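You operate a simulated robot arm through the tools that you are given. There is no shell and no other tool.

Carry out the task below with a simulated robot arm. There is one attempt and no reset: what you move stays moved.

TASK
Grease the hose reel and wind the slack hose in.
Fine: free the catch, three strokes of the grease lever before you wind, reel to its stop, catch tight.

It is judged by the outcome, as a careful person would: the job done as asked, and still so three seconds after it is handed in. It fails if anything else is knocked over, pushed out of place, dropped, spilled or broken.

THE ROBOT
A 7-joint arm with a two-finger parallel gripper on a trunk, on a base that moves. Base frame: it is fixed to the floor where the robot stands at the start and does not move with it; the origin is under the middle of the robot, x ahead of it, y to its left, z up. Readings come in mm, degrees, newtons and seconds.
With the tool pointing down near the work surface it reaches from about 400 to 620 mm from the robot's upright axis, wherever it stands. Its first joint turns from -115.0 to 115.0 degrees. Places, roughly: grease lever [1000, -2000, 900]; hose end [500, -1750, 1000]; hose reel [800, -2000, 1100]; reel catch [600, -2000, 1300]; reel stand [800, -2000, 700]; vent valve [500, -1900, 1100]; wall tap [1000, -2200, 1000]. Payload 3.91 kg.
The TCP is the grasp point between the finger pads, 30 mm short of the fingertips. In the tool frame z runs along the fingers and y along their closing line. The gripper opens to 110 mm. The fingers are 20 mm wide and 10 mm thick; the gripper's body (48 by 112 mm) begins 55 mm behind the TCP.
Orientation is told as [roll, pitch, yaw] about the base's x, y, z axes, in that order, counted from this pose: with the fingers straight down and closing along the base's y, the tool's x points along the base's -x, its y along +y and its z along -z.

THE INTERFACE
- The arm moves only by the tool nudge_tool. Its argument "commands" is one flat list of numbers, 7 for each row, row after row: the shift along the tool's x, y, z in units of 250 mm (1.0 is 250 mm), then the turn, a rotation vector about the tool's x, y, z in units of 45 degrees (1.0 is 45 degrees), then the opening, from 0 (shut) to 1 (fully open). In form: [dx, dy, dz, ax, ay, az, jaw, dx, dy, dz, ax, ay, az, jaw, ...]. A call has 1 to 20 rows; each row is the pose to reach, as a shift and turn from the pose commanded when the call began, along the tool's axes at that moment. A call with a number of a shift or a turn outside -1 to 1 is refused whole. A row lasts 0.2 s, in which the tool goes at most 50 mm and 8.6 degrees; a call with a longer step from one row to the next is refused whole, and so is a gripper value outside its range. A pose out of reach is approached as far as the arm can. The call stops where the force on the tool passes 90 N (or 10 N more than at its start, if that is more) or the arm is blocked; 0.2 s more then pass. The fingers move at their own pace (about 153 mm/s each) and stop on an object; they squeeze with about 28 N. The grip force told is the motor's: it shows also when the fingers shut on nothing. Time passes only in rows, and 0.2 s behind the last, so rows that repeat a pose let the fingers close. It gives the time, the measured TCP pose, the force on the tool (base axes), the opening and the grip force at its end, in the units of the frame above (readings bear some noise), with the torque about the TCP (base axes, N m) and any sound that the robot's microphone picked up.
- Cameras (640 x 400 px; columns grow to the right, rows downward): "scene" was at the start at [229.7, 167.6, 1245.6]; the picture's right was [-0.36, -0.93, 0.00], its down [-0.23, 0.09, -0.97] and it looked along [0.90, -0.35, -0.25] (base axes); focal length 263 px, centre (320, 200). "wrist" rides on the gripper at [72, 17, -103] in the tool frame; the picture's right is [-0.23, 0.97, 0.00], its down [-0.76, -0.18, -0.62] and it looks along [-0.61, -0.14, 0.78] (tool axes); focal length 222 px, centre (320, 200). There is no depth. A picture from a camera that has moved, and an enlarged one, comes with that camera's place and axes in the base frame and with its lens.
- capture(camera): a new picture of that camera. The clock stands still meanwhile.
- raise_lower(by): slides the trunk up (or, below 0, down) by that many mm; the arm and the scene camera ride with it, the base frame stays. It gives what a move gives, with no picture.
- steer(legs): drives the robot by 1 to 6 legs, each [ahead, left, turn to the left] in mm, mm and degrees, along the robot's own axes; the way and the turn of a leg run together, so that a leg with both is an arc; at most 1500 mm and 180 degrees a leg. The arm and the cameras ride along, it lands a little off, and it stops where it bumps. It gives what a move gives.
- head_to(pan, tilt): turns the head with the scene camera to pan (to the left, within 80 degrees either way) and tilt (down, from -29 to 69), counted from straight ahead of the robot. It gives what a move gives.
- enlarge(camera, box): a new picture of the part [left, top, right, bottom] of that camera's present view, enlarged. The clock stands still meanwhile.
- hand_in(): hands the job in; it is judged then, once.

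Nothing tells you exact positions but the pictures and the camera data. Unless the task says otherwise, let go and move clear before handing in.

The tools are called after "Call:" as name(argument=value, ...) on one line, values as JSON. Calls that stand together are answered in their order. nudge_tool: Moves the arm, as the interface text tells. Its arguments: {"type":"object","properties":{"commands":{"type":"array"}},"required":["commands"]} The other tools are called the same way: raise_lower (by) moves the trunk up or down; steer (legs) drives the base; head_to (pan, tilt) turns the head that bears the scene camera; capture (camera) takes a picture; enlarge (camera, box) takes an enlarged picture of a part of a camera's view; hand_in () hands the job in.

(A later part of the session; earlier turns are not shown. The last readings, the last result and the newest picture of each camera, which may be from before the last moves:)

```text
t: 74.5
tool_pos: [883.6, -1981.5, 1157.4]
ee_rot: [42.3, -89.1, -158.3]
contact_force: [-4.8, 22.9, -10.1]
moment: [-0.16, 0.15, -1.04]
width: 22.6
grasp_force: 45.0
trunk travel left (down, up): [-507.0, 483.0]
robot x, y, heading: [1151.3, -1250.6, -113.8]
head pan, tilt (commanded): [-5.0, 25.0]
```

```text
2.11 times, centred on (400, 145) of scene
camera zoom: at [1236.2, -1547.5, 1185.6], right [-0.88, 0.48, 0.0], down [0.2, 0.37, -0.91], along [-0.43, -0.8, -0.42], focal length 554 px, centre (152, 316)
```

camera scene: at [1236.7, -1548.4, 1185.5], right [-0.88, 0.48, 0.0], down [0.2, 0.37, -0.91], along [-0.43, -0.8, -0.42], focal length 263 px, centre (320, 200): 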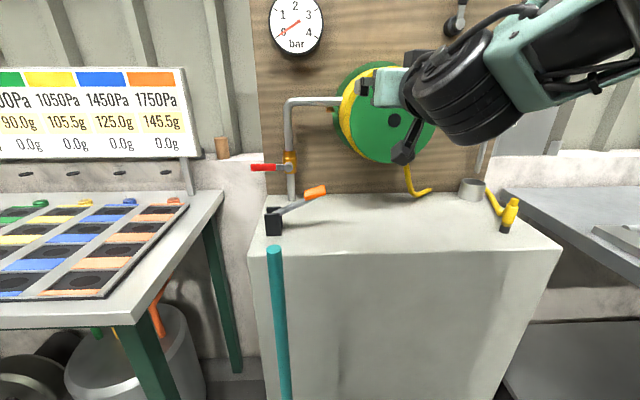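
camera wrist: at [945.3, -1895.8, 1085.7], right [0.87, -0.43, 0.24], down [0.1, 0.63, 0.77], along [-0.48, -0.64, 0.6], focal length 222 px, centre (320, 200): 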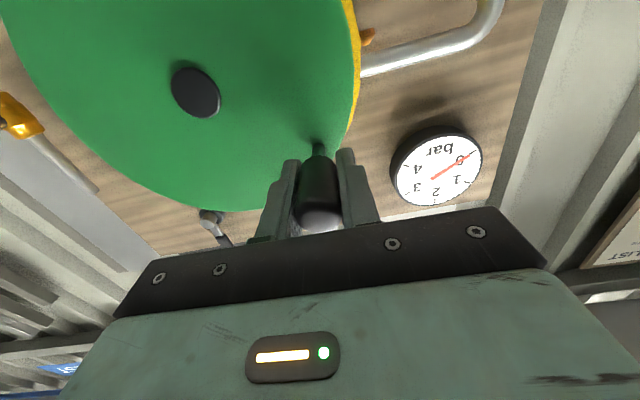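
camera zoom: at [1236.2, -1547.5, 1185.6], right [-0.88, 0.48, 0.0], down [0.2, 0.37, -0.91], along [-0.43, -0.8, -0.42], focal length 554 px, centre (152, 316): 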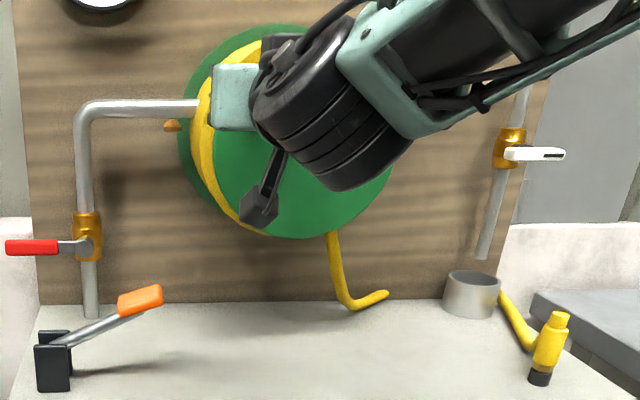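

The reel turns with the handle under light force, and the arm tracks well with about 1 mm of circle error. I'll carry on counterclockwise with a corrected hub centre and a slight retreat to ease the axial load.

Call:
nudge_tool(commands=[0.0287, 0.0172, -0.006, 0, 0, 0, 0, 0.06, 0.0359, -0.007, 0, 0, 0, 0, 0.093, 0.0514, -0.008, 0, 0, 0, 0, 0.1275, 0.0632, -0.009, 0, 0, 0, 0, 0.163, 0.0714, -0.01, 0, 0, 0, 0])

Call:
capture(camera="wrist")

Call:
enlarge(camera="scene", box=[260, 50, 540, 240])

```text
t: 75.7
tool_pos: [900.5, -1990.1, 1118.3]
ee_rot: [53.8, -89.2, -169.8]
contact_force: [-22.2, -8.1, -1.1]
moment: [0.55, -0.22, -0.91]
width: 22.8
grasp_force: 44.9
trunk travel left (down, up): [-507.0, 483.0]
robot x, y, heading: [1147.2, -1251.0, -113.3]
head pan, tilt (commanded): [-5.0, 25.0]
```

```text
taken
camera wrist: at [961.7, -1904.2, 1046.3], right [0.87, -0.43, 0.24], down [0.1, 0.64, 0.76], along [-0.48, -0.64, 0.6], focal length 222 px, centre (320, 200)
```

wrist: 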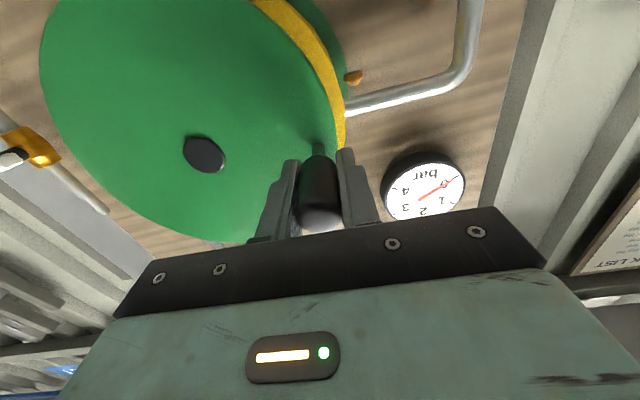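

```text
2.11 times, centred on (400, 145) of scene
camera zoom: at [1235.5, -1549.0, 1185.5], right [-0.88, 0.48, 0.0], down [0.2, 0.37, -0.91], along [-0.43, -0.8, -0.42], focal length 554 px, centre (152, 316)
```

zoom: 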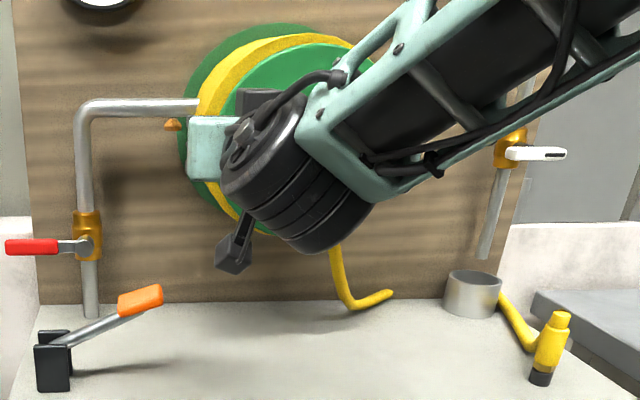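

Still turning smoothly at about 50°. I'll continue down the left side, trimming the axial offset.

Call:
nudge_tool(commands=[0.0331, 0.0004, 0.003, 0, 0, 0, 0, 0.0694, 0.0011, 0.004, 0, 0, 0, 0, 0.1056, -0.0021, 0.004, 0, 0, 0, 0, 0.1412, -0.009, 0.0045, 0, 0, 0, 0, 0.1759, -0.0196, 0.005, 0, 0, 0, 0, 0.2093, -0.0338, 0.006, 0, 0, 0, 0, 0.241, -0.0514, 0.007, 0, 0, 0, 0])

Call:
capture(camera="wrist")

Call:
enlarge(camera="scene", box=[260, 50, 540, 240])

```text
t: 77.3
tool_pos: [890.1, -1983.0, 1056.4]
ee_rot: [56.7, -89.2, -172.7]
contact_force: [-21.7, -5.6, 13.4]
moment: [0.62, -0.25, -0.91]
width: 22.6
grasp_force: 44.6
trunk travel left (down, up): [-507.0, 483.0]
robot x, y, heading: [1147.4, -1252.8, -113.8]
head pan, tilt (commanded): [-5.0, 25.0]
```

```text
taken
camera wrist: at [951.1, -1898.3, 985.0], right [0.87, -0.43, 0.24], down [0.1, 0.64, 0.76], along [-0.48, -0.64, 0.6], focal length 222 px, centre (320, 200)
```

wrist: 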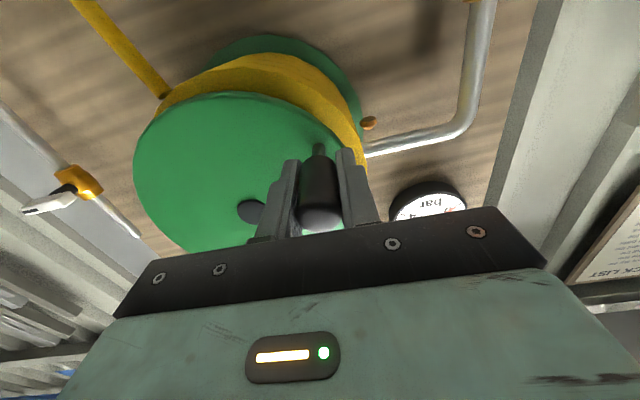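

```text
2.11 times, centred on (400, 145) of scene
camera zoom: at [1235.9, -1548.2, 1185.7], right [-0.88, 0.48, 0.0], down [0.2, 0.37, -0.91], along [-0.43, -0.8, -0.42], focal length 554 px, centre (152, 316)
```

zoom: 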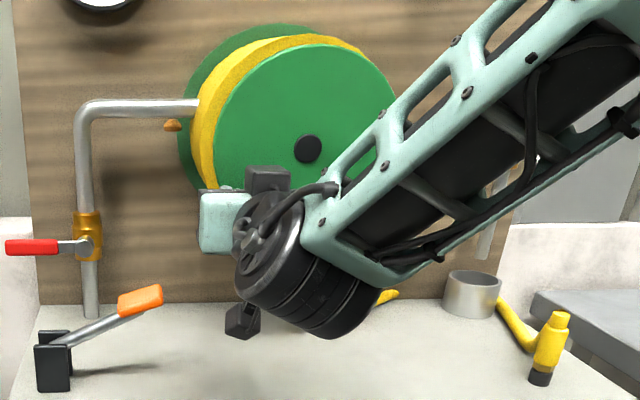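

It's still turning freely. The residual force points slightly inward, so I'll shrink the radius by about 1 mm and carry the handle through the bottom.

Call:
nudge_tool(commands=[0.0268, -0.0246, 0.005, 0, 0, 0, 0, 0.0538, -0.0481, 0.006, 0, 0, 0, 0, 0.0782, -0.0742, 0.007, 0, 0, 0, 0, 0.0998, -0.1028, 0.008, 0, 0, 0, 0, 0.1182, -0.1335, 0.009, 0, 0, 0, 0, 0.1334, -0.166, 0.01, 0, 0, 0, 0, 0.145, -0.1998, 0.011, 0, 0, 0, 0, 0.153, -0.2347, 0.012, 0, 0, 0, 0, 0.1574, -0.2702, 0.013, 0, 0, 0, 0, 0.158, -0.306, 0.014, 0, 0, 0, 0])

Call:
enlarge(camera="scene", box=[260, 50, 540, 240])

Call:
capture(camera="wrist")

```text
t: 79.5
tool_pos: [822.1, -1952.2, 1015.3]
ee_rot: [40.8, -89.2, -156.6]
contact_force: [12.8, 22.4, 7.8]
moment: [-0.29, 0.19, -1.55]
width: 22.7
grasp_force: 45.1
trunk travel left (down, up): [-507.0, 483.0]
robot x, y, heading: [1148.0, -1253.7, -113.5]
head pan, tilt (commanded): [-5.0, 25.0]
```

```text
2.11 times, centred on (400, 145) of scene
camera zoom: at [1237.5, -1547.3, 1185.6], right [-0.88, 0.48, 0.0], down [0.2, 0.37, -0.91], along [-0.43, -0.8, -0.42], focal length 554 px, centre (152, 316)
```

zoom: 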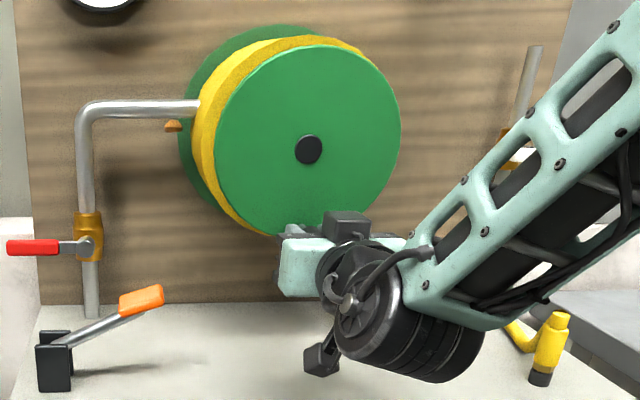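

```text
taken
camera wrist: at [883.9, -1866.6, 944.1], right [0.87, -0.42, 0.24], down [0.1, 0.63, 0.77], along [-0.47, -0.65, 0.6], focal length 222 px, centre (320, 200)
```

wrist: 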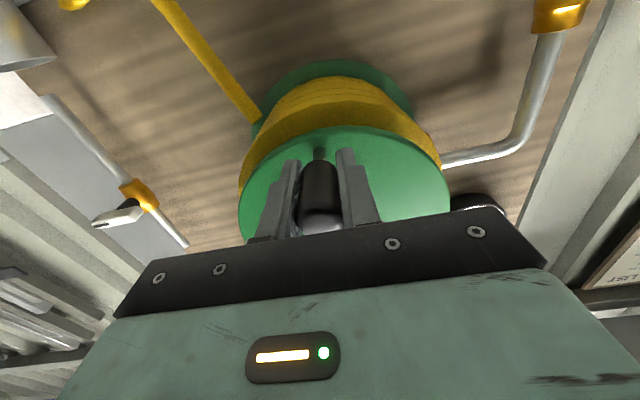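

The hub is clear and the handle is at the bottom after about 150° of turning. I'll bring it up the right side.

Call:
nudge_tool(commands=[-0.0039, -0.0356, -0.006, 0, 0, 0, 0, -0.0107, -0.0706, -0.006, 0, 0, 0, 0, -0.0212, -0.1048, -0.006, 0, 0, 0, 0, -0.0351, -0.1376, -0.0055, 0, 0, 0, 0, -0.0524, -0.1689, -0.005, 0, 0, 0, 0, -0.0729, -0.1982, -0.005, 0, 0, 0, 0, -0.0964, -0.2251, -0.005, 0, 0, 0, 0, -0.1225, -0.2494, -0.0045, 0, 0, 0, 0, -0.151, -0.271, -0.004, 0, 0, 0, 0, -0.1816, -0.2894, -0.004, 0, 0, 0, 0, -0.214, -0.3044, -0.004, 0, 0, 0, 0])

Call:
enlarge(camera="scene", box=[260, 50, 540, 240])

Call:
capture(camera="wrist")

```text
t: 81.9
tool_pos: [753.5, -1919.8, 1069.3]
ee_rot: [49.1, -89.3, -164.9]
contact_force: [11.3, 20.5, -1.2]
moment: [0.46, -0.24, -1.47]
width: 22.8
grasp_force: 44.7
trunk travel left (down, up): [-507.0, 483.0]
robot x, y, heading: [1150.1, -1249.3, -113.5]
head pan, tilt (commanded): [-5.0, 25.0]
```

```text
2.11 times, centred on (400, 145) of scene
camera zoom: at [1237.1, -1547.6, 1185.7], right [-0.88, 0.48, 0.0], down [0.2, 0.37, -0.91], along [-0.43, -0.8, -0.42], focal length 554 px, centre (152, 316)
```

zoom: 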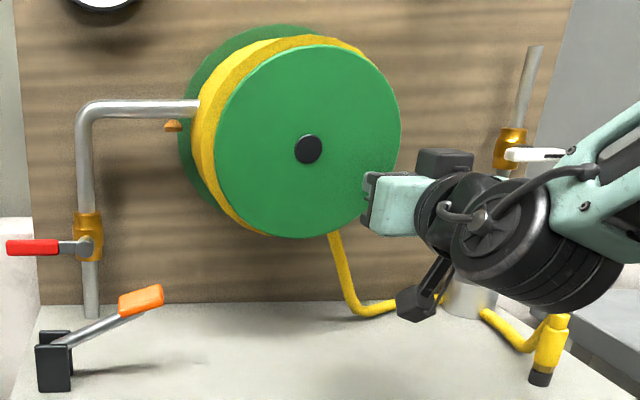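

```text
taken
camera wrist: at [814.4, -1833.3, 998.3], right [0.87, -0.42, 0.24], down [0.1, 0.64, 0.77], along [-0.48, -0.64, 0.6], focal length 222 px, centre (320, 200)
```

wrist: 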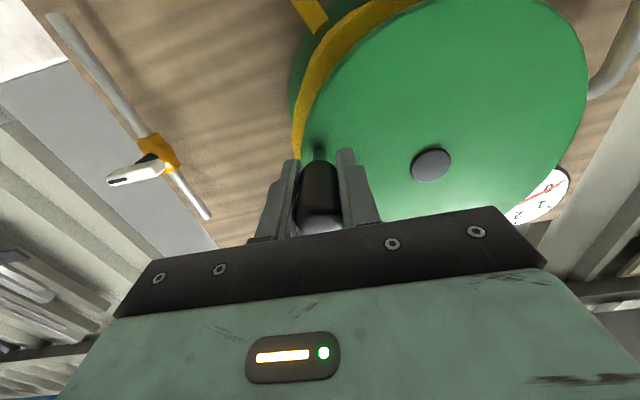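

It's still turning smoothly. The visible hose run is changing shape, so after the next arc I'll check whether the slack is really being taken in. I'll carry on up the right side toward the top.

Call:
nudge_tool(commands=[-0.0338, -0.0116, -0.005, 0, 0, 0, 0, -0.0686, -0.0196, -0.005, 0, 0, 0, 0, -0.104, -0.024, -0.0055, 0, 0, 0, 0, -0.1397, -0.0246, -0.006, 0, 0, 0, 0, -0.1753, -0.0215, -0.006, 0, 0, 0, 0, -0.2104, -0.0147, -0.0065, 0, 0, 0, 0, -0.2445, -0.0043, -0.007, 0, 0, 0, 0, -0.2774, 0.0097, -0.007, 0, 0, 0, 0, -0.3086, 0.027, -0.0075, 0, 0, 0, 0, -0.3379, 0.0475, -0.008, 0, 0, 0, 0, -0.3648, 0.0709, -0.008, 0, 0, 0, 0])

Call:
enlarge(camera="scene", box=[260, 50, 540, 240])

```text
t: 84.3
tool_pos: [768.2, -1926.8, 1158.8]
ee_rot: [39.3, -89.1, -155.1]
contact_force: [12.9, 3.8, -13.5]
moment: [-0.75, 0.39, -1.54]
width: 22.8
grasp_force: 44.7
trunk travel left (down, up): [-507.0, 483.0]
robot x, y, heading: [1151.1, -1249.6, -113.7]
head pan, tilt (commanded): [-5.0, 25.0]
```

```text
2.11 times, centred on (400, 145) of scene
camera zoom: at [1237.1, -1548.5, 1185.3], right [-0.88, 0.48, 0.0], down [0.2, 0.37, -0.91], along [-0.43, -0.8, -0.42], focal length 554 px, centre (152, 316)
```

zoom: 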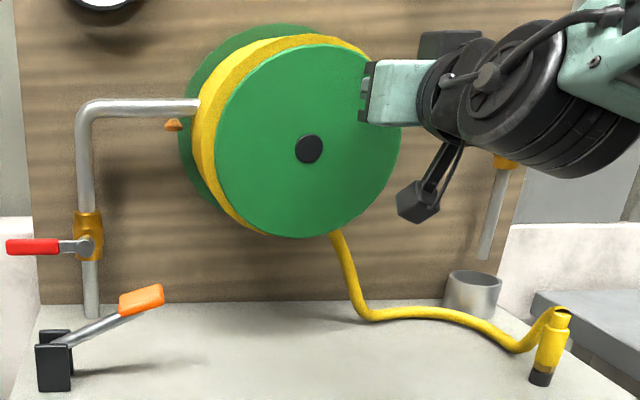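

The hose now runs directly from drum to nozzle in front of the cup, so the slack is coming in and counterclockwise is right. I'll keep winding over the top with a slightly smaller radius.

Call:
nudge_tool(commands=[-0.0216, 0.0284, -0.002, 0, 0, 0, 0, -0.0429, 0.0566, -0.0025, 0, 0, 0, 0, -0.0611, 0.087, -0.003, 0, 0, 0, 0, -0.076, 0.119, -0.0035, 0, 0, 0, 0, -0.0875, 0.1524, -0.004, 0, 0, 0, 0, -0.0955, 0.1868, -0.0045, 0, 0, 0, 0, -0.0998, 0.2219, -0.005, 0, 0, 0, 0, -0.1004, 0.2572, -0.0055, 0, 0, 0, 0, -0.0973, 0.2924, -0.006, 0, 0, 0, 0, -0.0906, 0.3271, -0.0065, 0, 0, 0, 0, -0.0802, 0.3609, -0.007, 0, 0, 0, 0, -0.0664, 0.3934, -0.007, 0, 0, 0, 0, -0.0493, 0.4244, -0.0075, 0, 0, 0, 0])

Call:
enlarge(camera="scene", box=[260, 50, 540, 240])

```text
t: 87.1
tool_pos: [864.7, -1972.0, 1173.4]
ee_rot: [44.6, -89.2, -160.4]
contact_force: [-9.8, -25.8, 5.9]
moment: [0.01, 0.0, -1.61]
width: 22.6
grasp_force: 44.9
trunk travel left (down, up): [-507.0, 483.0]
robot x, y, heading: [1148.4, -1251.5, -113.5]
head pan, tilt (commanded): [-5.0, 25.0]
```

```text
2.11 times, centred on (400, 145) of scene
camera zoom: at [1236.3, -1549.5, 1185.2], right [-0.88, 0.48, 0.0], down [0.2, 0.37, -0.91], along [-0.43, -0.8, -0.42], focal length 554 px, centre (152, 316)
```

zoom: 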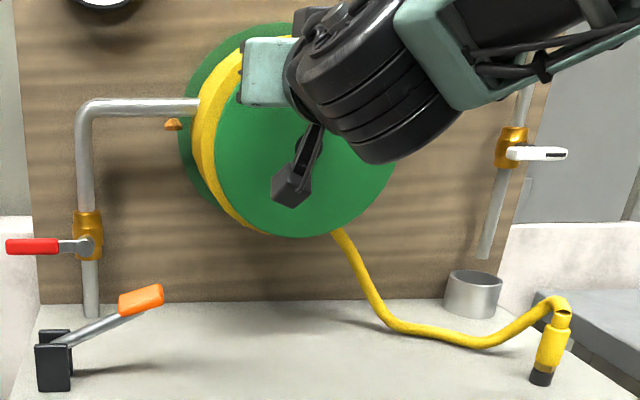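

That's one full turn done and the slack is clearly shrinking. I'll continue in smaller arcs, watching for the stop.

Call:
nudge_tool(commands=[0.0184, 0.0304, 0.004, 0, 0, 0, 0, 0.0417, 0.0573, 0.005, 0, 0, 0, 0, 0.0677, 0.0815, 0.005, 0, 0, 0, 0, 0.0962, 0.103, 0.005, 0, 0, 0, 0, 0.1267, 0.1213, 0.0045, 0, 0, 0, 0, 0.1589, 0.1363, 0.0045, 0, 0, 0, 0, 0.1926, 0.1479, 0.0045, 0, 0, 0, 0, 0.2272, 0.1559, 0.0045, 0, 0, 0, 0, 0.2626, 0.1602, 0.0045, 0, 0, 0, 0])

Call:
enlarge(camera="scene", box=[260, 50, 540, 240])

```text
t: 89.1
tool_pos: [900.5, -1988.4, 1108.0]
ee_rot: [45.5, -89.3, -161.4]
contact_force: [2.8, -6.2, 2.5]
moment: [0.02, -0.01, -1.46]
width: 22.6
grasp_force: 44.9
trunk travel left (down, up): [-507.0, 483.0]
robot x, y, heading: [1148.8, -1255.6, -113.3]
head pan, tilt (commanded): [-5.0, 25.0]
```

```text
2.11 times, centred on (400, 145) of scene
camera zoom: at [1236.9, -1548.7, 1185.4], right [-0.88, 0.48, 0.0], down [0.2, 0.37, -0.91], along [-0.43, -0.8, -0.42], focal length 554 px, centre (152, 316)
```

zoom: 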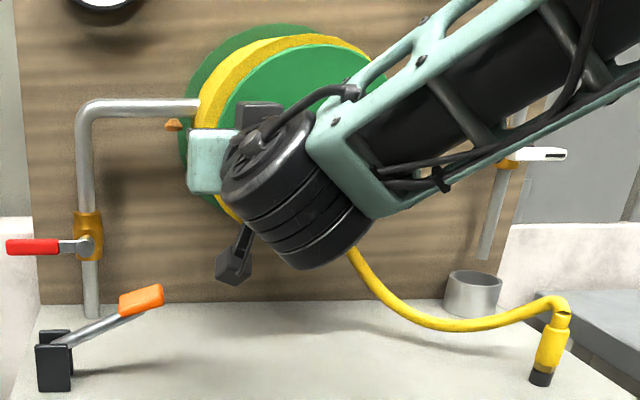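

Forces are near zero and the hose has lifted off the stand. I'll keep going in 40° pieces.

Call:
nudge_tool(commands=[0.0356, 0.0006, 0.001, 0, 0, 0, 0, 0.071, -0.0025, 0.001, 0, 0, 0, 0, 0.106, -0.0092, 0.0015, 0, 0, 0, 0, 0.14, -0.0197, 0.002, 0, 0, 0, 0, 0.1728, -0.0336, 0.002, 0, 0, 0, 0, 0.2039, -0.0508, 0.003, 0, 0, 0, 0, 0.233, -0.0712, 0.003, 0, 0, 0, 0])

Call:
enlarge(camera="scene", box=[260, 50, 540, 240])

```text
t: 90.7
tool_pos: [886.1, -1979.7, 1048.9]
ee_rot: [41.6, -89.1, -157.4]
contact_force: [0.3, 0.2, -0.3]
moment: [0.02, 0.01, -0.01]
width: 0.0
grasp_force: 38.1
trunk travel left (down, up): [-507.0, 483.0]
robot x, y, heading: [1145.9, -1249.5, -113.5]
head pan, tilt (commanded): [-5.0, 25.0]
```

```text
2.11 times, centred on (400, 145) of scene
camera zoom: at [1236.7, -1548.4, 1185.5], right [-0.88, 0.48, 0.0], down [0.2, 0.37, -0.91], along [-0.43, -0.8, -0.42], focal length 554 px, centre (152, 316)
```

zoom: 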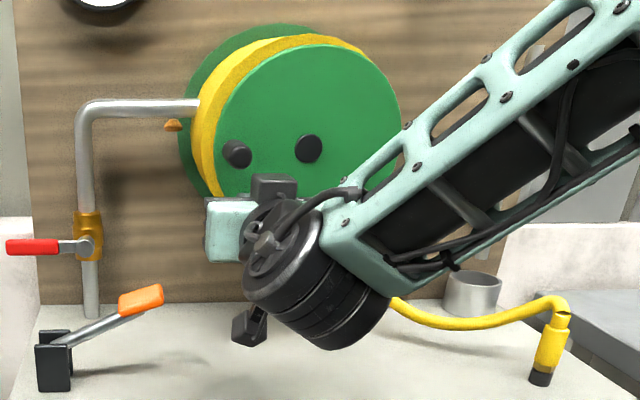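

The fingers slipped off: the handle stayed at about 9 o'clock while the tool moved on, so the reel resisted there. That may be its stop. I'll back straight out and look before doing anything more.

Call:
nudge_tool(commands=[0, 0, -0.16, 0, 0, 0, 0, 0, 0, -0.32, 0, 0, 0, 0, 0, 0, -0.44, 0, 0, 0, 0])

Call:
nudge_tool(commands=[-0.13, 0.03, 0, 0, 0, 0, 0, -0.26, 0.06, 0, 0, 0, 0, 0, -0.38, 0.09, 0, 0, 0, 0, 0])

Call:
capture(camera="wrist")

Call:
enlarge(camera="scene", box=[260, 50, 540, 240])

```text
t: 91.5
tool_pos: [932.9, -1881.9, 1050.0]
ee_rot: [45.5, -89.1, -161.3]
contact_force: [-0.3, 0.2, -0.7]
moment: [-0.01, -0.01, 0.04]
width: 0.0
grasp_force: 37.9
trunk travel left (down, up): [-507.0, 483.0]
robot x, y, heading: [1149.8, -1250.9, -113.7]
head pan, tilt (commanded): [-5.0, 25.0]
```

```text
t: 92.3
tool_pos: [953.1, -1892.9, 1144.5]
ee_rot: [44.2, -89.1, -160.1]
contact_force: [-0.3, -0.2, 0.2]
moment: [-0.01, -0.01, -0.01]
width: 0.0
grasp_force: 37.6
trunk travel left (down, up): [-507.0, 483.0]
robot x, y, heading: [1148.3, -1251.7, -113.6]
head pan, tilt (commanded): [-5.0, 25.0]
```

```text
taken
camera wrist: at [1014.2, -1807.4, 1073.2], right [0.87, -0.43, 0.24], down [0.1, 0.63, 0.77], along [-0.48, -0.65, 0.6], focal length 222 px, centre (320, 200)
```

wrist: 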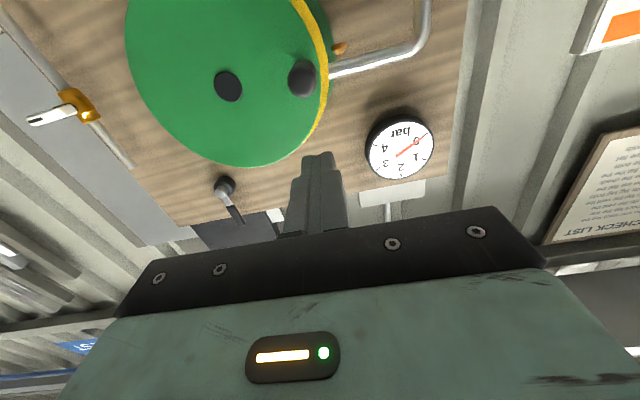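

```text
2.11 times, centred on (400, 145) of scene
camera zoom: at [1236.6, -1548.6, 1185.4], right [-0.88, 0.48, 0.0], down [0.2, 0.37, -0.91], along [-0.43, -0.8, -0.42], focal length 554 px, centre (152, 316)
```

zoom: 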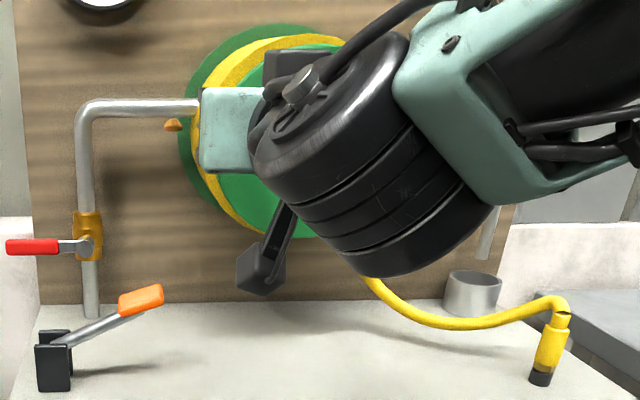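

The handle is level with the hub at 9 o'clock. I'll place the closed fingers just above it and press down, counterclockwise, to see whether the reel moves any further.

Call:
nudge_tool(commands=[0, -0.006, 0.13, 0, 0, 0, 0, 0, -0.012, 0.26, 0, 0, 0, 0, 0, -0.012, 0.38, 0, 0, 0, 0])

Call:
capture(camera="wrist")

```text
t: 93.1
tool_pos: [908.4, -1977.3, 1144.3]
ee_rot: [43.6, -89.2, -159.3]
contact_force: [-0.2, 0.7, 0.3]
moment: [-0.01, -0.01, 0.0]
width: 0.0
grasp_force: 37.7
trunk travel left (down, up): [-507.0, 483.0]
robot x, y, heading: [1150.2, -1254.6, -113.4]
head pan, tilt (commanded): [-5.0, 25.0]
```

```text
taken
camera wrist: at [969.7, -1891.6, 1073.0], right [0.87, -0.42, 0.24], down [0.1, 0.63, 0.77], along [-0.48, -0.65, 0.6], focal length 222 px, centre (320, 200)
```

wrist: 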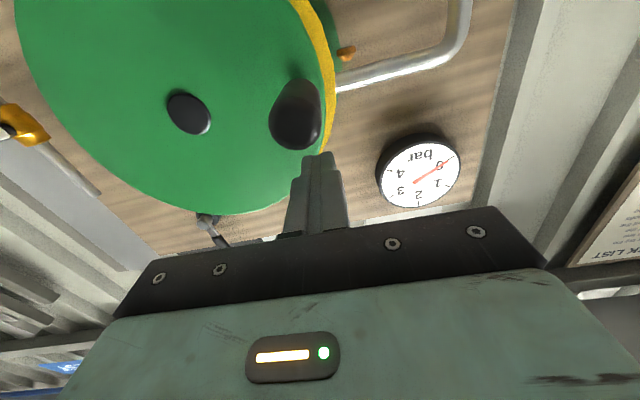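

The fingers are directly above the handle. I'll press down gently.

Call:
nudge_tool(commands=[0.04, -0.004, 0, 0, 0, 0, 0, 0.064, -0.004, 0, 0, 0, 0, 0, 0.08, -0.004, 0, 0, 0, 0, 0, 0.092, -0.004, 0, 0, 0, 0, 0])

Call:
capture(camera="wrist")

```text
t: 94.1
tool_pos: [908.0, -1976.8, 1122.7]
ee_rot: [47.3, -89.2, -163.0]
contact_force: [-0.2, -0.9, 2.1]
moment: [-0.04, 0.03, 0.02]
width: 0.2
grasp_force: 37.4
trunk travel left (down, up): [-507.0, 483.0]
robot x, y, heading: [1148.8, -1253.5, -113.6]
head pan, tilt (commanded): [-5.0, 25.0]
```

```text
taken
camera wrist: at [968.8, -1891.3, 1050.9], right [0.87, -0.42, 0.24], down [0.1, 0.64, 0.77], along [-0.48, -0.65, 0.6], focal length 222 px, centre (320, 200)
```

wrist: 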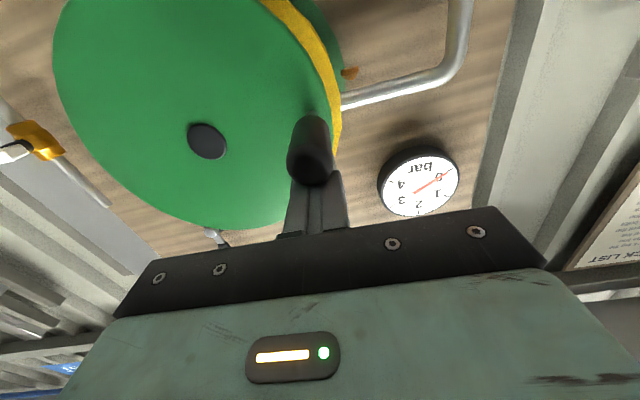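

The fingers are just touching (2 N). I'll press a few millimetres further.

Call:
nudge_tool(commands=[0.008, 0, 0, 0, 0, 0, 0, 0.016, 0, 0, 0, 0, 0, 0, 0.024, 0, 0, 0, 0, 0, 0])

Call:
capture(camera="wrist")

```text
t: 94.9
tool_pos: [908.3, -1975.6, 1121.6]
ee_rot: [95.4, -89.2, 148.7]
contact_force: [-6.3, -13.1, 32.4]
moment: [-0.02, -0.02, 0.01]
width: 0.0
grasp_force: 37.8
trunk travel left (down, up): [-507.0, 483.0]
robot x, y, heading: [1145.6, -1251.8, -113.6]
head pan, tilt (commanded): [-5.0, 25.0]
```

```text
taken
camera wrist: at [969.0, -1891.6, 1048.9], right [0.87, -0.42, 0.24], down [0.11, 0.64, 0.76], along [-0.48, -0.64, 0.61], focal length 222 px, centre (320, 200)
```

wrist: 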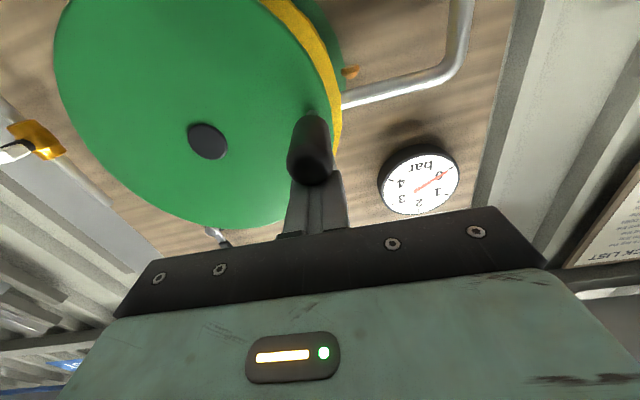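

It resists firmly at 32 N with barely 1 mm of motion. I'll press a touch more to confirm it's a hard stop.

Call:
nudge_tool(commands=[0.01, 0, 0, 0, 0, 0, 0, 0.018, 0, 0, 0, 0, 0, 0, 0.018, 0, 0, 0, 0, 0, 0])

Call:
enlarge(camera="scene", box=[260, 50, 540, 240])

```text
t: 95.7
tool_pos: [908.9, -1975.4, 1121.7]
ee_rot: [124.0, -88.9, 120.1]
contact_force: [-6.6, -9.8, 55.3]
moment: [0.16, -0.08, -0.04]
width: 0.1
grasp_force: 37.9
trunk travel left (down, up): [-507.0, 483.0]
robot x, y, heading: [1150.7, -1250.3, -113.9]
head pan, tilt (commanded): [-5.0, 25.0]
```

```text
2.11 times, centred on (400, 145) of scene
camera zoom: at [1237.0, -1547.1, 1186.1], right [-0.88, 0.48, 0.0], down [0.2, 0.37, -0.91], along [-0.43, -0.8, -0.42], focal length 554 px, centre (152, 316)
```

zoom: 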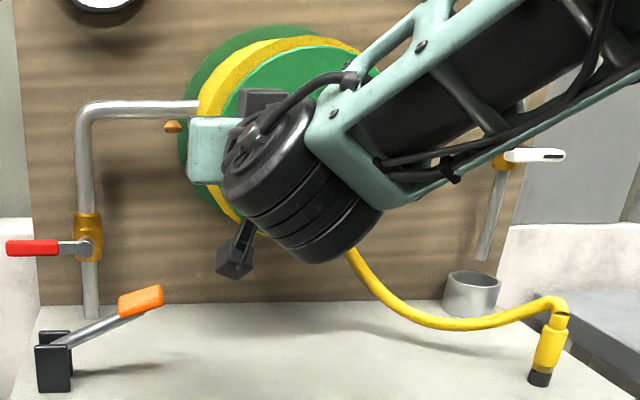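

There's no movement at 55 N, so the reel is hard against its stop. I'll lift off, back out, raise the trunk and go back to the catch lever.

Call:
nudge_tool(commands=[-0.06, 0, 0, 0, 0, 0, 0, -0.12, 0, 0, 0, 0, 0, 0, -0.12, 0, -0.15, 0, 0, 0, 0, -0.12, 0, -0.3, 0, 0, 0, 0, -0.12, 0, -0.44, 0, 0, 0, 0])

Call:
raise_lower(by=205)

Call:
enlarge(camera="wrist", box=[160, 0, 480, 200])

Call:
capture(camera="scene")

```text
t: 96.9
tool_pos: [955.4, -1877.8, 1143.1]
ee_rot: [41.8, -89.1, -157.6]
contact_force: [0.6, 0.1, 0.1]
moment: [-0.04, 0.06, 0.0]
width: 0.3
grasp_force: 37.4
trunk travel left (down, up): [-507.0, 483.0]
robot x, y, heading: [1150.3, -1253.9, -113.5]
head pan, tilt (commanded): [-5.0, 25.0]
```

```text
t: 99.1
tool_pos: [955.7, -1876.6, 1348.5]
ee_rot: [45.4, -89.2, -161.1]
contact_force: [-0.3, -0.4, -0.3]
moment: [-0.01, 0.02, -0.01]
width: 0.0
grasp_force: 37.4
trunk travel left (down, up): [-712.0, 278.0]
robot x, y, heading: [1148.0, -1256.9, -113.4]
head pan, tilt (commanded): [-5.0, 25.0]
```

```text
2.00 times, centred on (320, 100) of wrist
camera zoom: at [1016.7, -1791.5, 1276.8], right [0.87, -0.42, 0.24], down [0.1, 0.64, 0.77], along [-0.48, -0.65, 0.6], focal length 444 px, centre (320, 400)
```

zoom: 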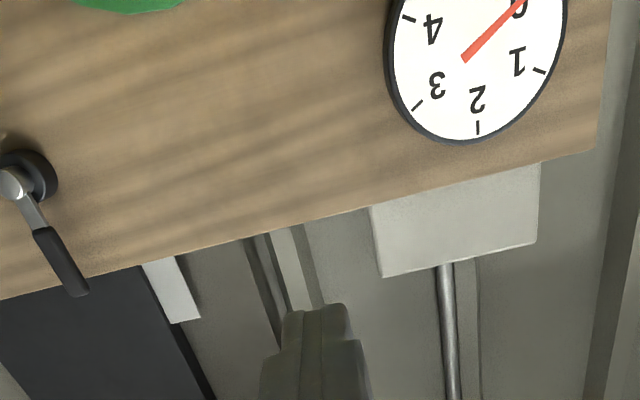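

```text
taken
camera scene: at [1236.7, -1548.4, 1390.4], right [-0.88, 0.48, 0.0], down [0.2, 0.37, -0.91], along [-0.43, -0.8, -0.42], focal length 263 px, centre (320, 200)
```

scene: 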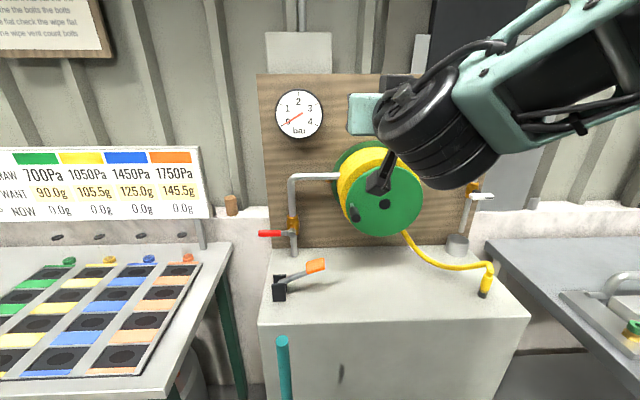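

The reel handle is holding at its stop. I'll move the tool right to line up with the upright catch lever, then drive in.

Call:
nudge_tool(commands=[-0.03, -0.19, 0, 0, 0, 0, 0, -0.06, -0.38, 0, 0, 0, 0, 0, -0.088, -0.57, 0, 0, 0, 0, 0, -0.088, -0.76, 0, 0, 0, 0, 0, -0.088, -0.95, 0, 0, 0, 0, 0.5])

Call:
steer(legs=[[120, 0, 0]])

Call:
capture(camera="wrist")

Call:
head_to(pan=-15, tilt=20)

Call:
capture(camera="scene")

```text
t: 100.3
tool_pos: [765.9, -1805.3, 1360.5]
ee_rot: [42.9, -89.2, -158.8]
contact_force: [-0.7, 0.0, -0.3]
moment: [-0.01, 0.0, 0.02]
width: 54.8
grasp_force: 0.0
out of reach, approached as far as the arm can: row 4, 5
trunk travel left (down, up): [-712.0, 278.0]
robot x, y, heading: [1149.7, -1252.6, -113.5]
head pan, tilt (commanded): [-5.0, 25.0]
```

```text
t: 101.5
tool_pos: [716.7, -1916.0, 1359.7]
ee_rot: [44.4, -89.2, -160.5]
contact_force: [-0.4, -1.3, 0.1]
moment: [0.01, 0.01, -0.03]
width: 55.1
grasp_force: 0.1
trunk travel left (down, up): [-712.0, 278.0]
robot x, y, heading: [1100.4, -1361.1, -113.7]
head pan, tilt (commanded): [-5.0, 25.0]
```

```text
taken
camera wrist: at [778.3, -1830.0, 1288.9], right [0.87, -0.43, 0.24], down [0.1, 0.63, 0.77], along [-0.48, -0.64, 0.6], focal length 222 px, centre (320, 200)
```

wrist: 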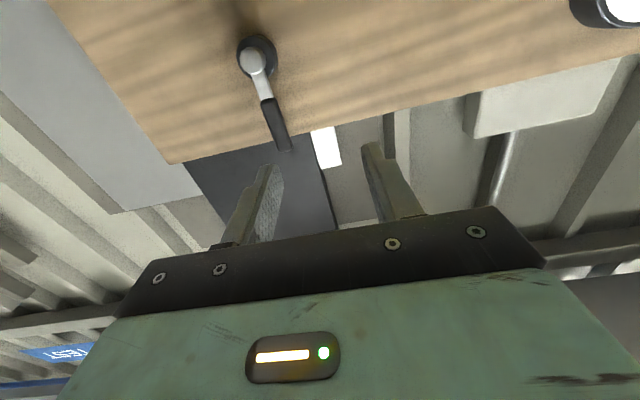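

```text
t: 102.2
tool_pos: [717.5, -1915.1, 1361.3]
ee_rot: [44.1, -89.2, -160.0]
contact_force: [0.5, -0.6, 0.3]
moment: [-0.04, 0.0, 0.0]
width: 55.2
grasp_force: 0.0
trunk travel left (down, up): [-712.0, 278.0]
robot x, y, heading: [1102.7, -1362.5, -113.5]
head pan, tilt (commanded): [-15.0, 20.0]
```

```text
taken
camera scene: at [1174.8, -1649.5, 1398.5], right [-0.78, 0.62, 0.0], down [0.21, 0.27, -0.94], along [-0.59, -0.73, -0.34], focal length 263 px, centre (320, 200)
```

scene: 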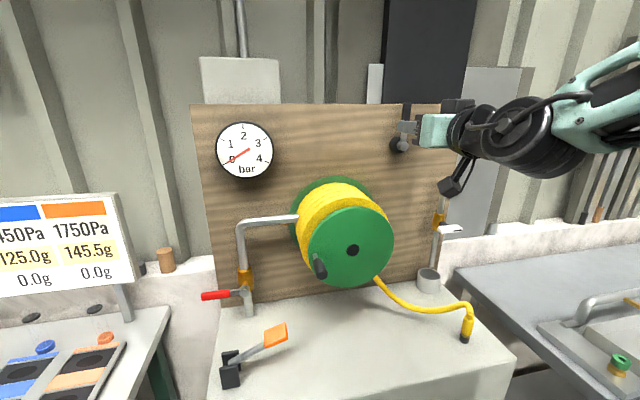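

The lever is upright, about 56 mm right and 159 mm ahead of the tool. I'll approach in two steps, starting with 100 mm.

Call:
nudge_tool(commands=[-0.02, -0.12, 0.08, 0, 0, 0, 0.5, -0.04, -0.224, 0.16, 0, 0, 0, 0.5, -0.04, -0.224, 0.28, 0, 0, 0, 0.5, -0.04, -0.224, 0.4, 0, 0, 0, 0.5])

Call:
capture(camera="wrist")

```text
t: 103.2
tool_pos: [635.4, -1987.8, 1378.3]
ee_rot: [28.9, -89.0, -145.5]
contact_force: [0.1, 0.3, 0.4]
moment: [-0.02, 0.0, -0.01]
width: 55.3
grasp_force: 0.0
out of reach, approached as far as the arm can: row 1, 2, 3, 4
trunk travel left (down, up): [-712.0, 278.0]
robot x, y, heading: [1099.8, -1361.6, -113.7]
head pan, tilt (commanded): [-15.0, 20.0]
```

```text
taken
camera wrist: at [697.1, -1902.3, 1307.2], right [0.87, -0.44, 0.24], down [0.11, 0.63, 0.77], along [-0.49, -0.64, 0.59], focal length 222 px, centre (320, 200)
```

wrist: 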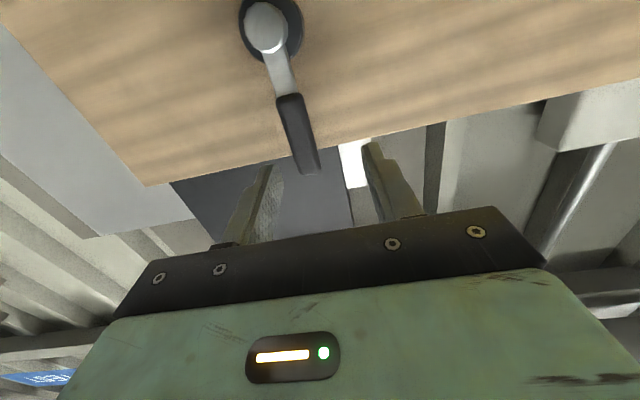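

The arm reports its reach limit here in this roll. I'll switch to pushing the lever with closed fingers instead, using the roll that reached this spot easily the first time. First I'll retract and roll 90°.

Call:
nudge_tool(commands=[0, 0.02, -0.15, 0, 0, 0, 0, 0, 0.04, -0.28, 0, 0, 0, 0])

Call:
nudge_tool(commands=[0, 0, 0, 0, 0, 0.167, 0, 0, 0, 0, 0, 0, 0.333, 0, 0, 0, 0, 0, 0, 0.5, 0, 0, 0, 0, 0, 0, 0.667, 0, 0, 0, 0, 0, 0, 0.833, 0, 0, 0, 0, 0, 0, 1, 0])

Call:
nudge_tool(commands=[0, 0, 0, 0, 0, 0.167, 0, 0, 0, 0, 0, 0, 0.333, 0, 0, 0, 0, 0, 0, 0.5, 0, 0, 0, 0, 0, 0, 0.667, 0, 0, 0, 0, 0, 0, 0.833, 0, 0, 0, 0, 0, 0, 1, 0])

Call:
capture(camera="wrist")

Call:
capture(camera="scene")

```text
t: 103.8
tool_pos: [678.4, -1934.9, 1377.6]
ee_rot: [36.5, -89.1, -152.9]
contact_force: [0.1, 0.0, 0.1]
moment: [-0.04, 0.05, 0.0]
width: 0.0
grasp_force: 28.0
out of reach, approached as far as the arm can: row 2
trunk travel left (down, up): [-712.0, 278.0]
robot x, y, heading: [1101.6, -1360.6, -113.8]
head pan, tilt (commanded): [-15.0, 20.0]
```

```text
t: 105.2
tool_pos: [702.8, -1977.2, 1420.0]
ee_rot: [86.9, -45.1, 154.9]
contact_force: [0.4, 0.6, -1.1]
moment: [0.01, 0.01, -0.03]
width: 0.0
grasp_force: 27.8
out of reach, approached as far as the arm can: row 3, 4, 5, 6
trunk travel left (down, up): [-712.0, 278.0]
robot x, y, heading: [1104.1, -1364.3, -113.6]
head pan, tilt (commanded): [-15.0, 20.0]
```

```text
t: 106.6
tool_pos: [713.0, -1971.8, 1497.2]
ee_rot: [82.3, -2.9, 158.5]
contact_force: [-1.7, 0.8, -0.5]
moment: [-0.01, 0.0, 0.13]
width: 0.0
grasp_force: 28.3
out of reach, approached as far as the arm can: row 1, 2, 3, 4, 5, 6
trunk travel left (down, up): [-712.0, 278.0]
robot x, y, heading: [1103.6, -1362.8, -113.6]
head pan, tilt (commanded): [-15.0, 20.0]
```

```text
taken
camera wrist: at [818.9, -1906.8, 1523.8], right [-0.21, -0.06, 0.98], down [-0.48, 0.88, -0.05], along [-0.85, -0.48, -0.21], focal length 222 px, centre (320, 200)
```

wrist: 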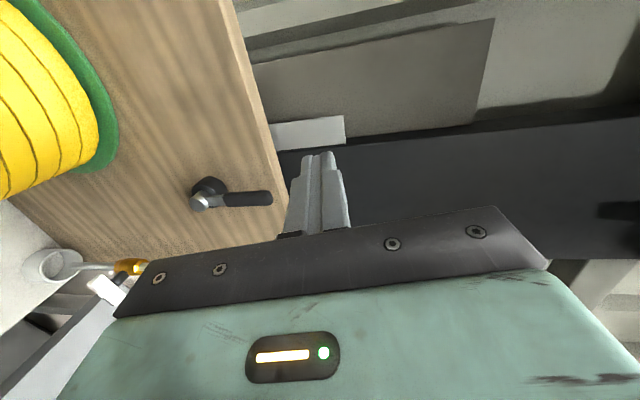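

```text
taken
camera scene: at [1172.9, -1649.2, 1398.7], right [-0.78, 0.62, 0.0], down [0.21, 0.27, -0.94], along [-0.59, -0.73, -0.34], focal length 263 px, centre (320, 200)
```

scene: 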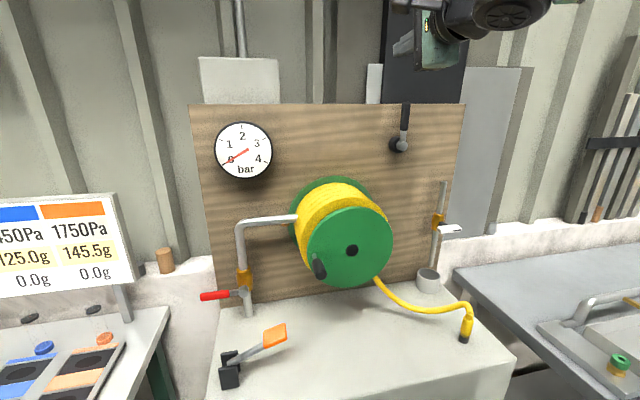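

In that roll the arm drifted up to z ≈ 1497, clear of everything, because the pose was near its limits. Before going on I'll test a small forward move to see where the commanded pose really is.

Call:
nudge_tool(commands=[0, 0, 0.1, 0, 0, 0, 0, 0, 0, 0.2, 0, 0, 0, 0])

```text
t: 107.2
tool_pos: [696.9, -2020.3, 1489.1]
ee_rot: [82.2, -3.2, 158.5]
contact_force: [0.3, -0.6, 0.2]
moment: [0.0, 0.0, 0.03]
width: 0.3
grasp_force: 27.8
trunk travel left (down, up): [-712.0, 278.0]
robot x, y, heading: [1100.2, -1360.9, -113.4]
head pan, tilt (commanded): [-15.0, 20.0]
```

The commanded pose follows the measured one and the arm responds normally again. I'll correct the small pitch and yaw error while coming down toward lever height, still left of the lever.

Call:
nudge_tool(commands=[0, -0.08, 0.0, -0.07, -0.06, 0, 0, 0, -0.16, 0.01, -0.14, -0.12, 0, 0, 0, -0.236, 0.02, -0.207, -0.178, 0, 0])

Call:
capture(camera="wrist")

Call:
capture(camera="scene")

```text
t: 108.0
tool_pos: [694.6, -2015.3, 1429.4]
ee_rot: [92.0, -3.8, 151.0]
contact_force: [-8.4, 3.6, 0.6]
moment: [-0.03, 0.01, 0.79]
width: 0.0
grasp_force: 27.8
out of reach, approached as far as the arm can: row 1, 2
trunk travel left (down, up): [-712.0, 278.0]
robot x, y, heading: [1101.7, -1363.9, -113.6]
head pan, tilt (commanded): [-15.0, 20.0]
```

```text
taken
camera wrist: at [808.8, -1959.2, 1437.5], right [-0.13, 0.11, 0.99], down [-0.38, 0.91, -0.15], along [-0.92, -0.39, -0.07], focal length 222 px, centre (320, 200)
```

wrist: 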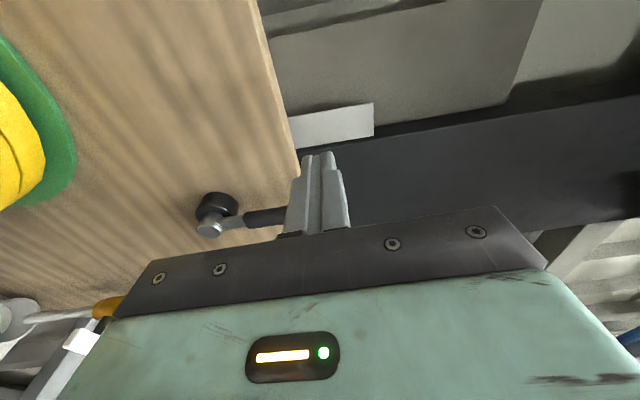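

```text
taken
camera scene: at [1171.9, -1648.6, 1398.9], right [-0.78, 0.62, 0.0], down [0.22, 0.27, -0.94], along [-0.59, -0.73, -0.34], focal length 263 px, centre (320, 200)
```

scene: 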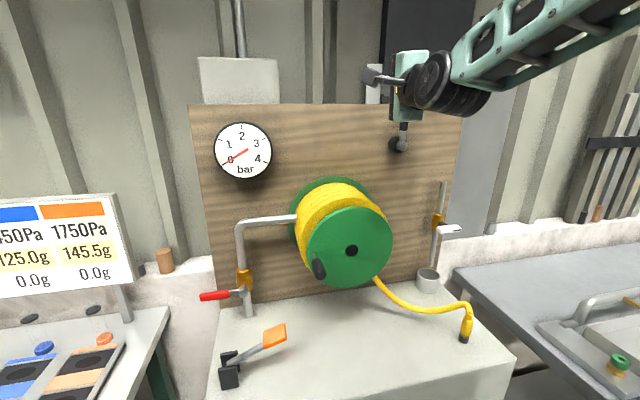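

A small 9 N side force shows up. I'll hold still for a moment to see whether it's real contact or just settling.

Call:
nudge_tool(commands=[0, 0, 0, 0, 0, 0, 0, 0, 0, 0, 0, 0, 0, 0])

Call:
enlarge(camera="scene", box=[340, 0, 520, 170])

```text
t: 108.6
tool_pos: [695.2, -2014.1, 1431.2]
ee_rot: [92.0, -3.7, 150.6]
contact_force: [0.5, -0.8, 0.5]
moment: [0.02, -0.02, -0.01]
width: 0.0
grasp_force: 27.6
trunk travel left (down, up): [-712.0, 278.0]
robot x, y, heading: [1101.1, -1365.9, -113.5]
head pan, tilt (commanded): [-15.0, 20.0]
```

```text
2.35 times, centred on (430, 85) of scene
camera zoom: at [1174.8, -1649.5, 1398.5], right [-0.78, 0.62, 0.0], down [0.21, 0.27, -0.94], along [-0.59, -0.73, -0.34], focal length 619 px, centre (61, 471)
```

zoom: 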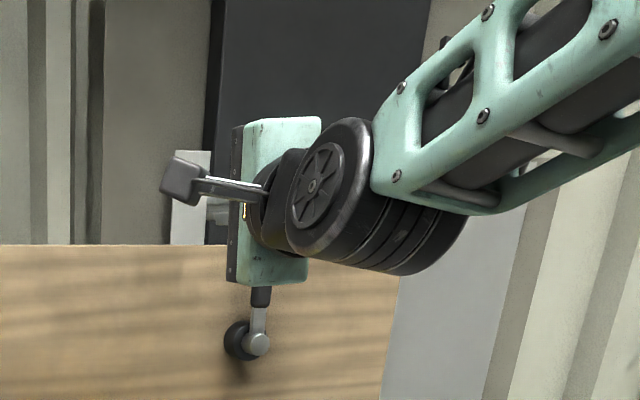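

It was only settling, and the force is zero now. I'll move right and down toward the spot just left of the upright lever, still in front of it.

Call:
nudge_tool(commands=[-0.06, -0.07, 0, 0, 0.03, 0, 0, -0.13, -0.14, 0, 0, 0.05, 0, 0, -0.18, -0.2, 0, 0, 0.067, 0, 0, -0.18, -0.2, 0, 0, 0.067, 0, 0])

Call:
capture(camera="wrist")

Call:
enlarge(camera="scene", box=[340, 0, 520, 170])

```text
t: 109.6
tool_pos: [652.6, -1992.7, 1381.6]
ee_rot: [91.8, -3.8, 153.6]
contact_force: [0.0, -0.4, 0.1]
moment: [0.0, 0.0, 0.02]
width: 0.1
grasp_force: 27.7
trunk travel left (down, up): [-712.0, 278.0]
robot x, y, heading: [1100.3, -1360.2, -113.5]
head pan, tilt (commanded): [-15.0, 20.0]
```

```text
taken
camera wrist: at [764.4, -1932.6, 1390.8], right [-0.13, 0.1, 0.99], down [-0.42, 0.9, -0.15], along [-0.9, -0.43, -0.08], focal length 222 px, centre (320, 200)
```

wrist: 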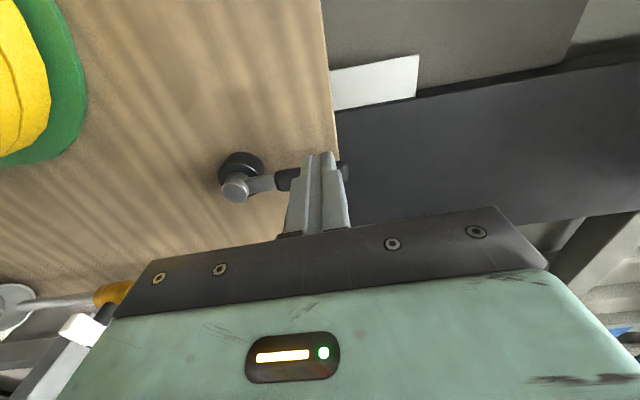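

```text
2.35 times, centred on (430, 85) of scene
camera zoom: at [1174.8, -1649.5, 1398.5], right [-0.78, 0.62, 0.0], down [0.21, 0.27, -0.94], along [-0.59, -0.73, -0.34], focal length 619 px, centre (61, 471)
```

zoom: 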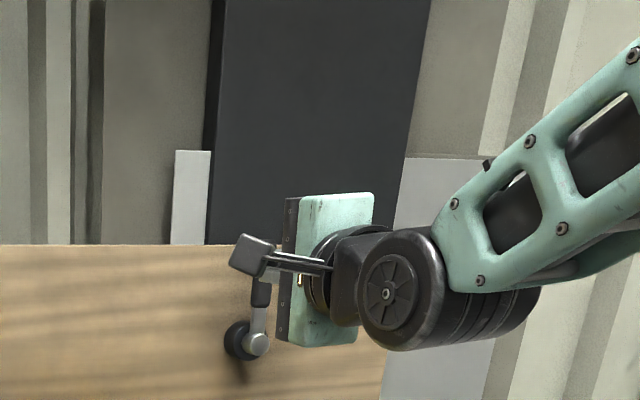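

I'm now just left of and in front of the lever. I'll shift 8 mm further left for clearance and advance 48 mm so the closed fingers sit beside the lever.

Call:
nudge_tool(commands=[0.032, 0, 0, 0, 0, 0, 0, 0.032, 0, 0.07, 0, 0, 0, 0, 0.032, 0, 0.13, 0, 0, 0, 0, 0.032, 0, 0.19, 0, 0, 0, 0])

Call:
capture(camera="wrist")

Call:
enlarge(camera="scene", box=[340, 20, 520, 190])

```text
t: 110.6
tool_pos: [636.3, -2039.6, 1384.1]
ee_rot: [91.8, -3.8, 153.6]
contact_force: [0.5, 0.0, 0.0]
moment: [0.01, 0.01, -0.01]
width: 0.0
grasp_force: 27.5
trunk travel left (down, up): [-712.0, 278.0]
robot x, y, heading: [1103.7, -1362.7, -113.7]
head pan, tilt (commanded): [-15.0, 20.0]
```

```text
taken
camera wrist: at [749.1, -1980.2, 1392.5], right [-0.13, 0.1, 0.99], down [-0.42, 0.9, -0.15], along [-0.9, -0.43, -0.08], focal length 222 px, centre (320, 200)
```

wrist: 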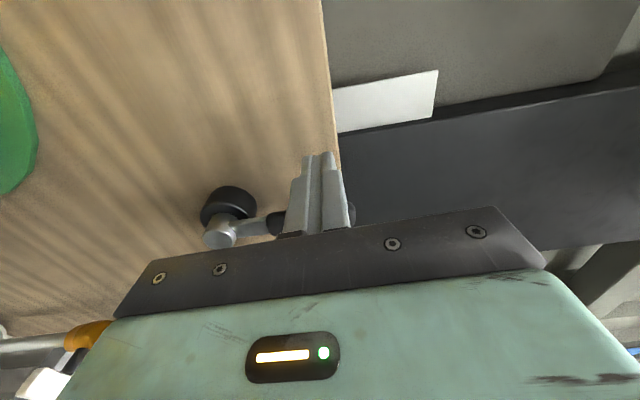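

```text
2.35 times, centred on (430, 105) of scene
camera zoom: at [1174.9, -1649.3, 1398.6], right [-0.78, 0.62, 0.0], down [0.21, 0.27, -0.94], along [-0.59, -0.73, -0.34], focal length 619 px, centre (61, 424)
```

zoom: 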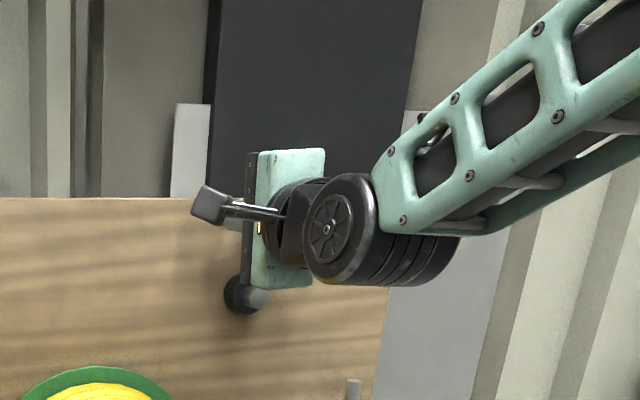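

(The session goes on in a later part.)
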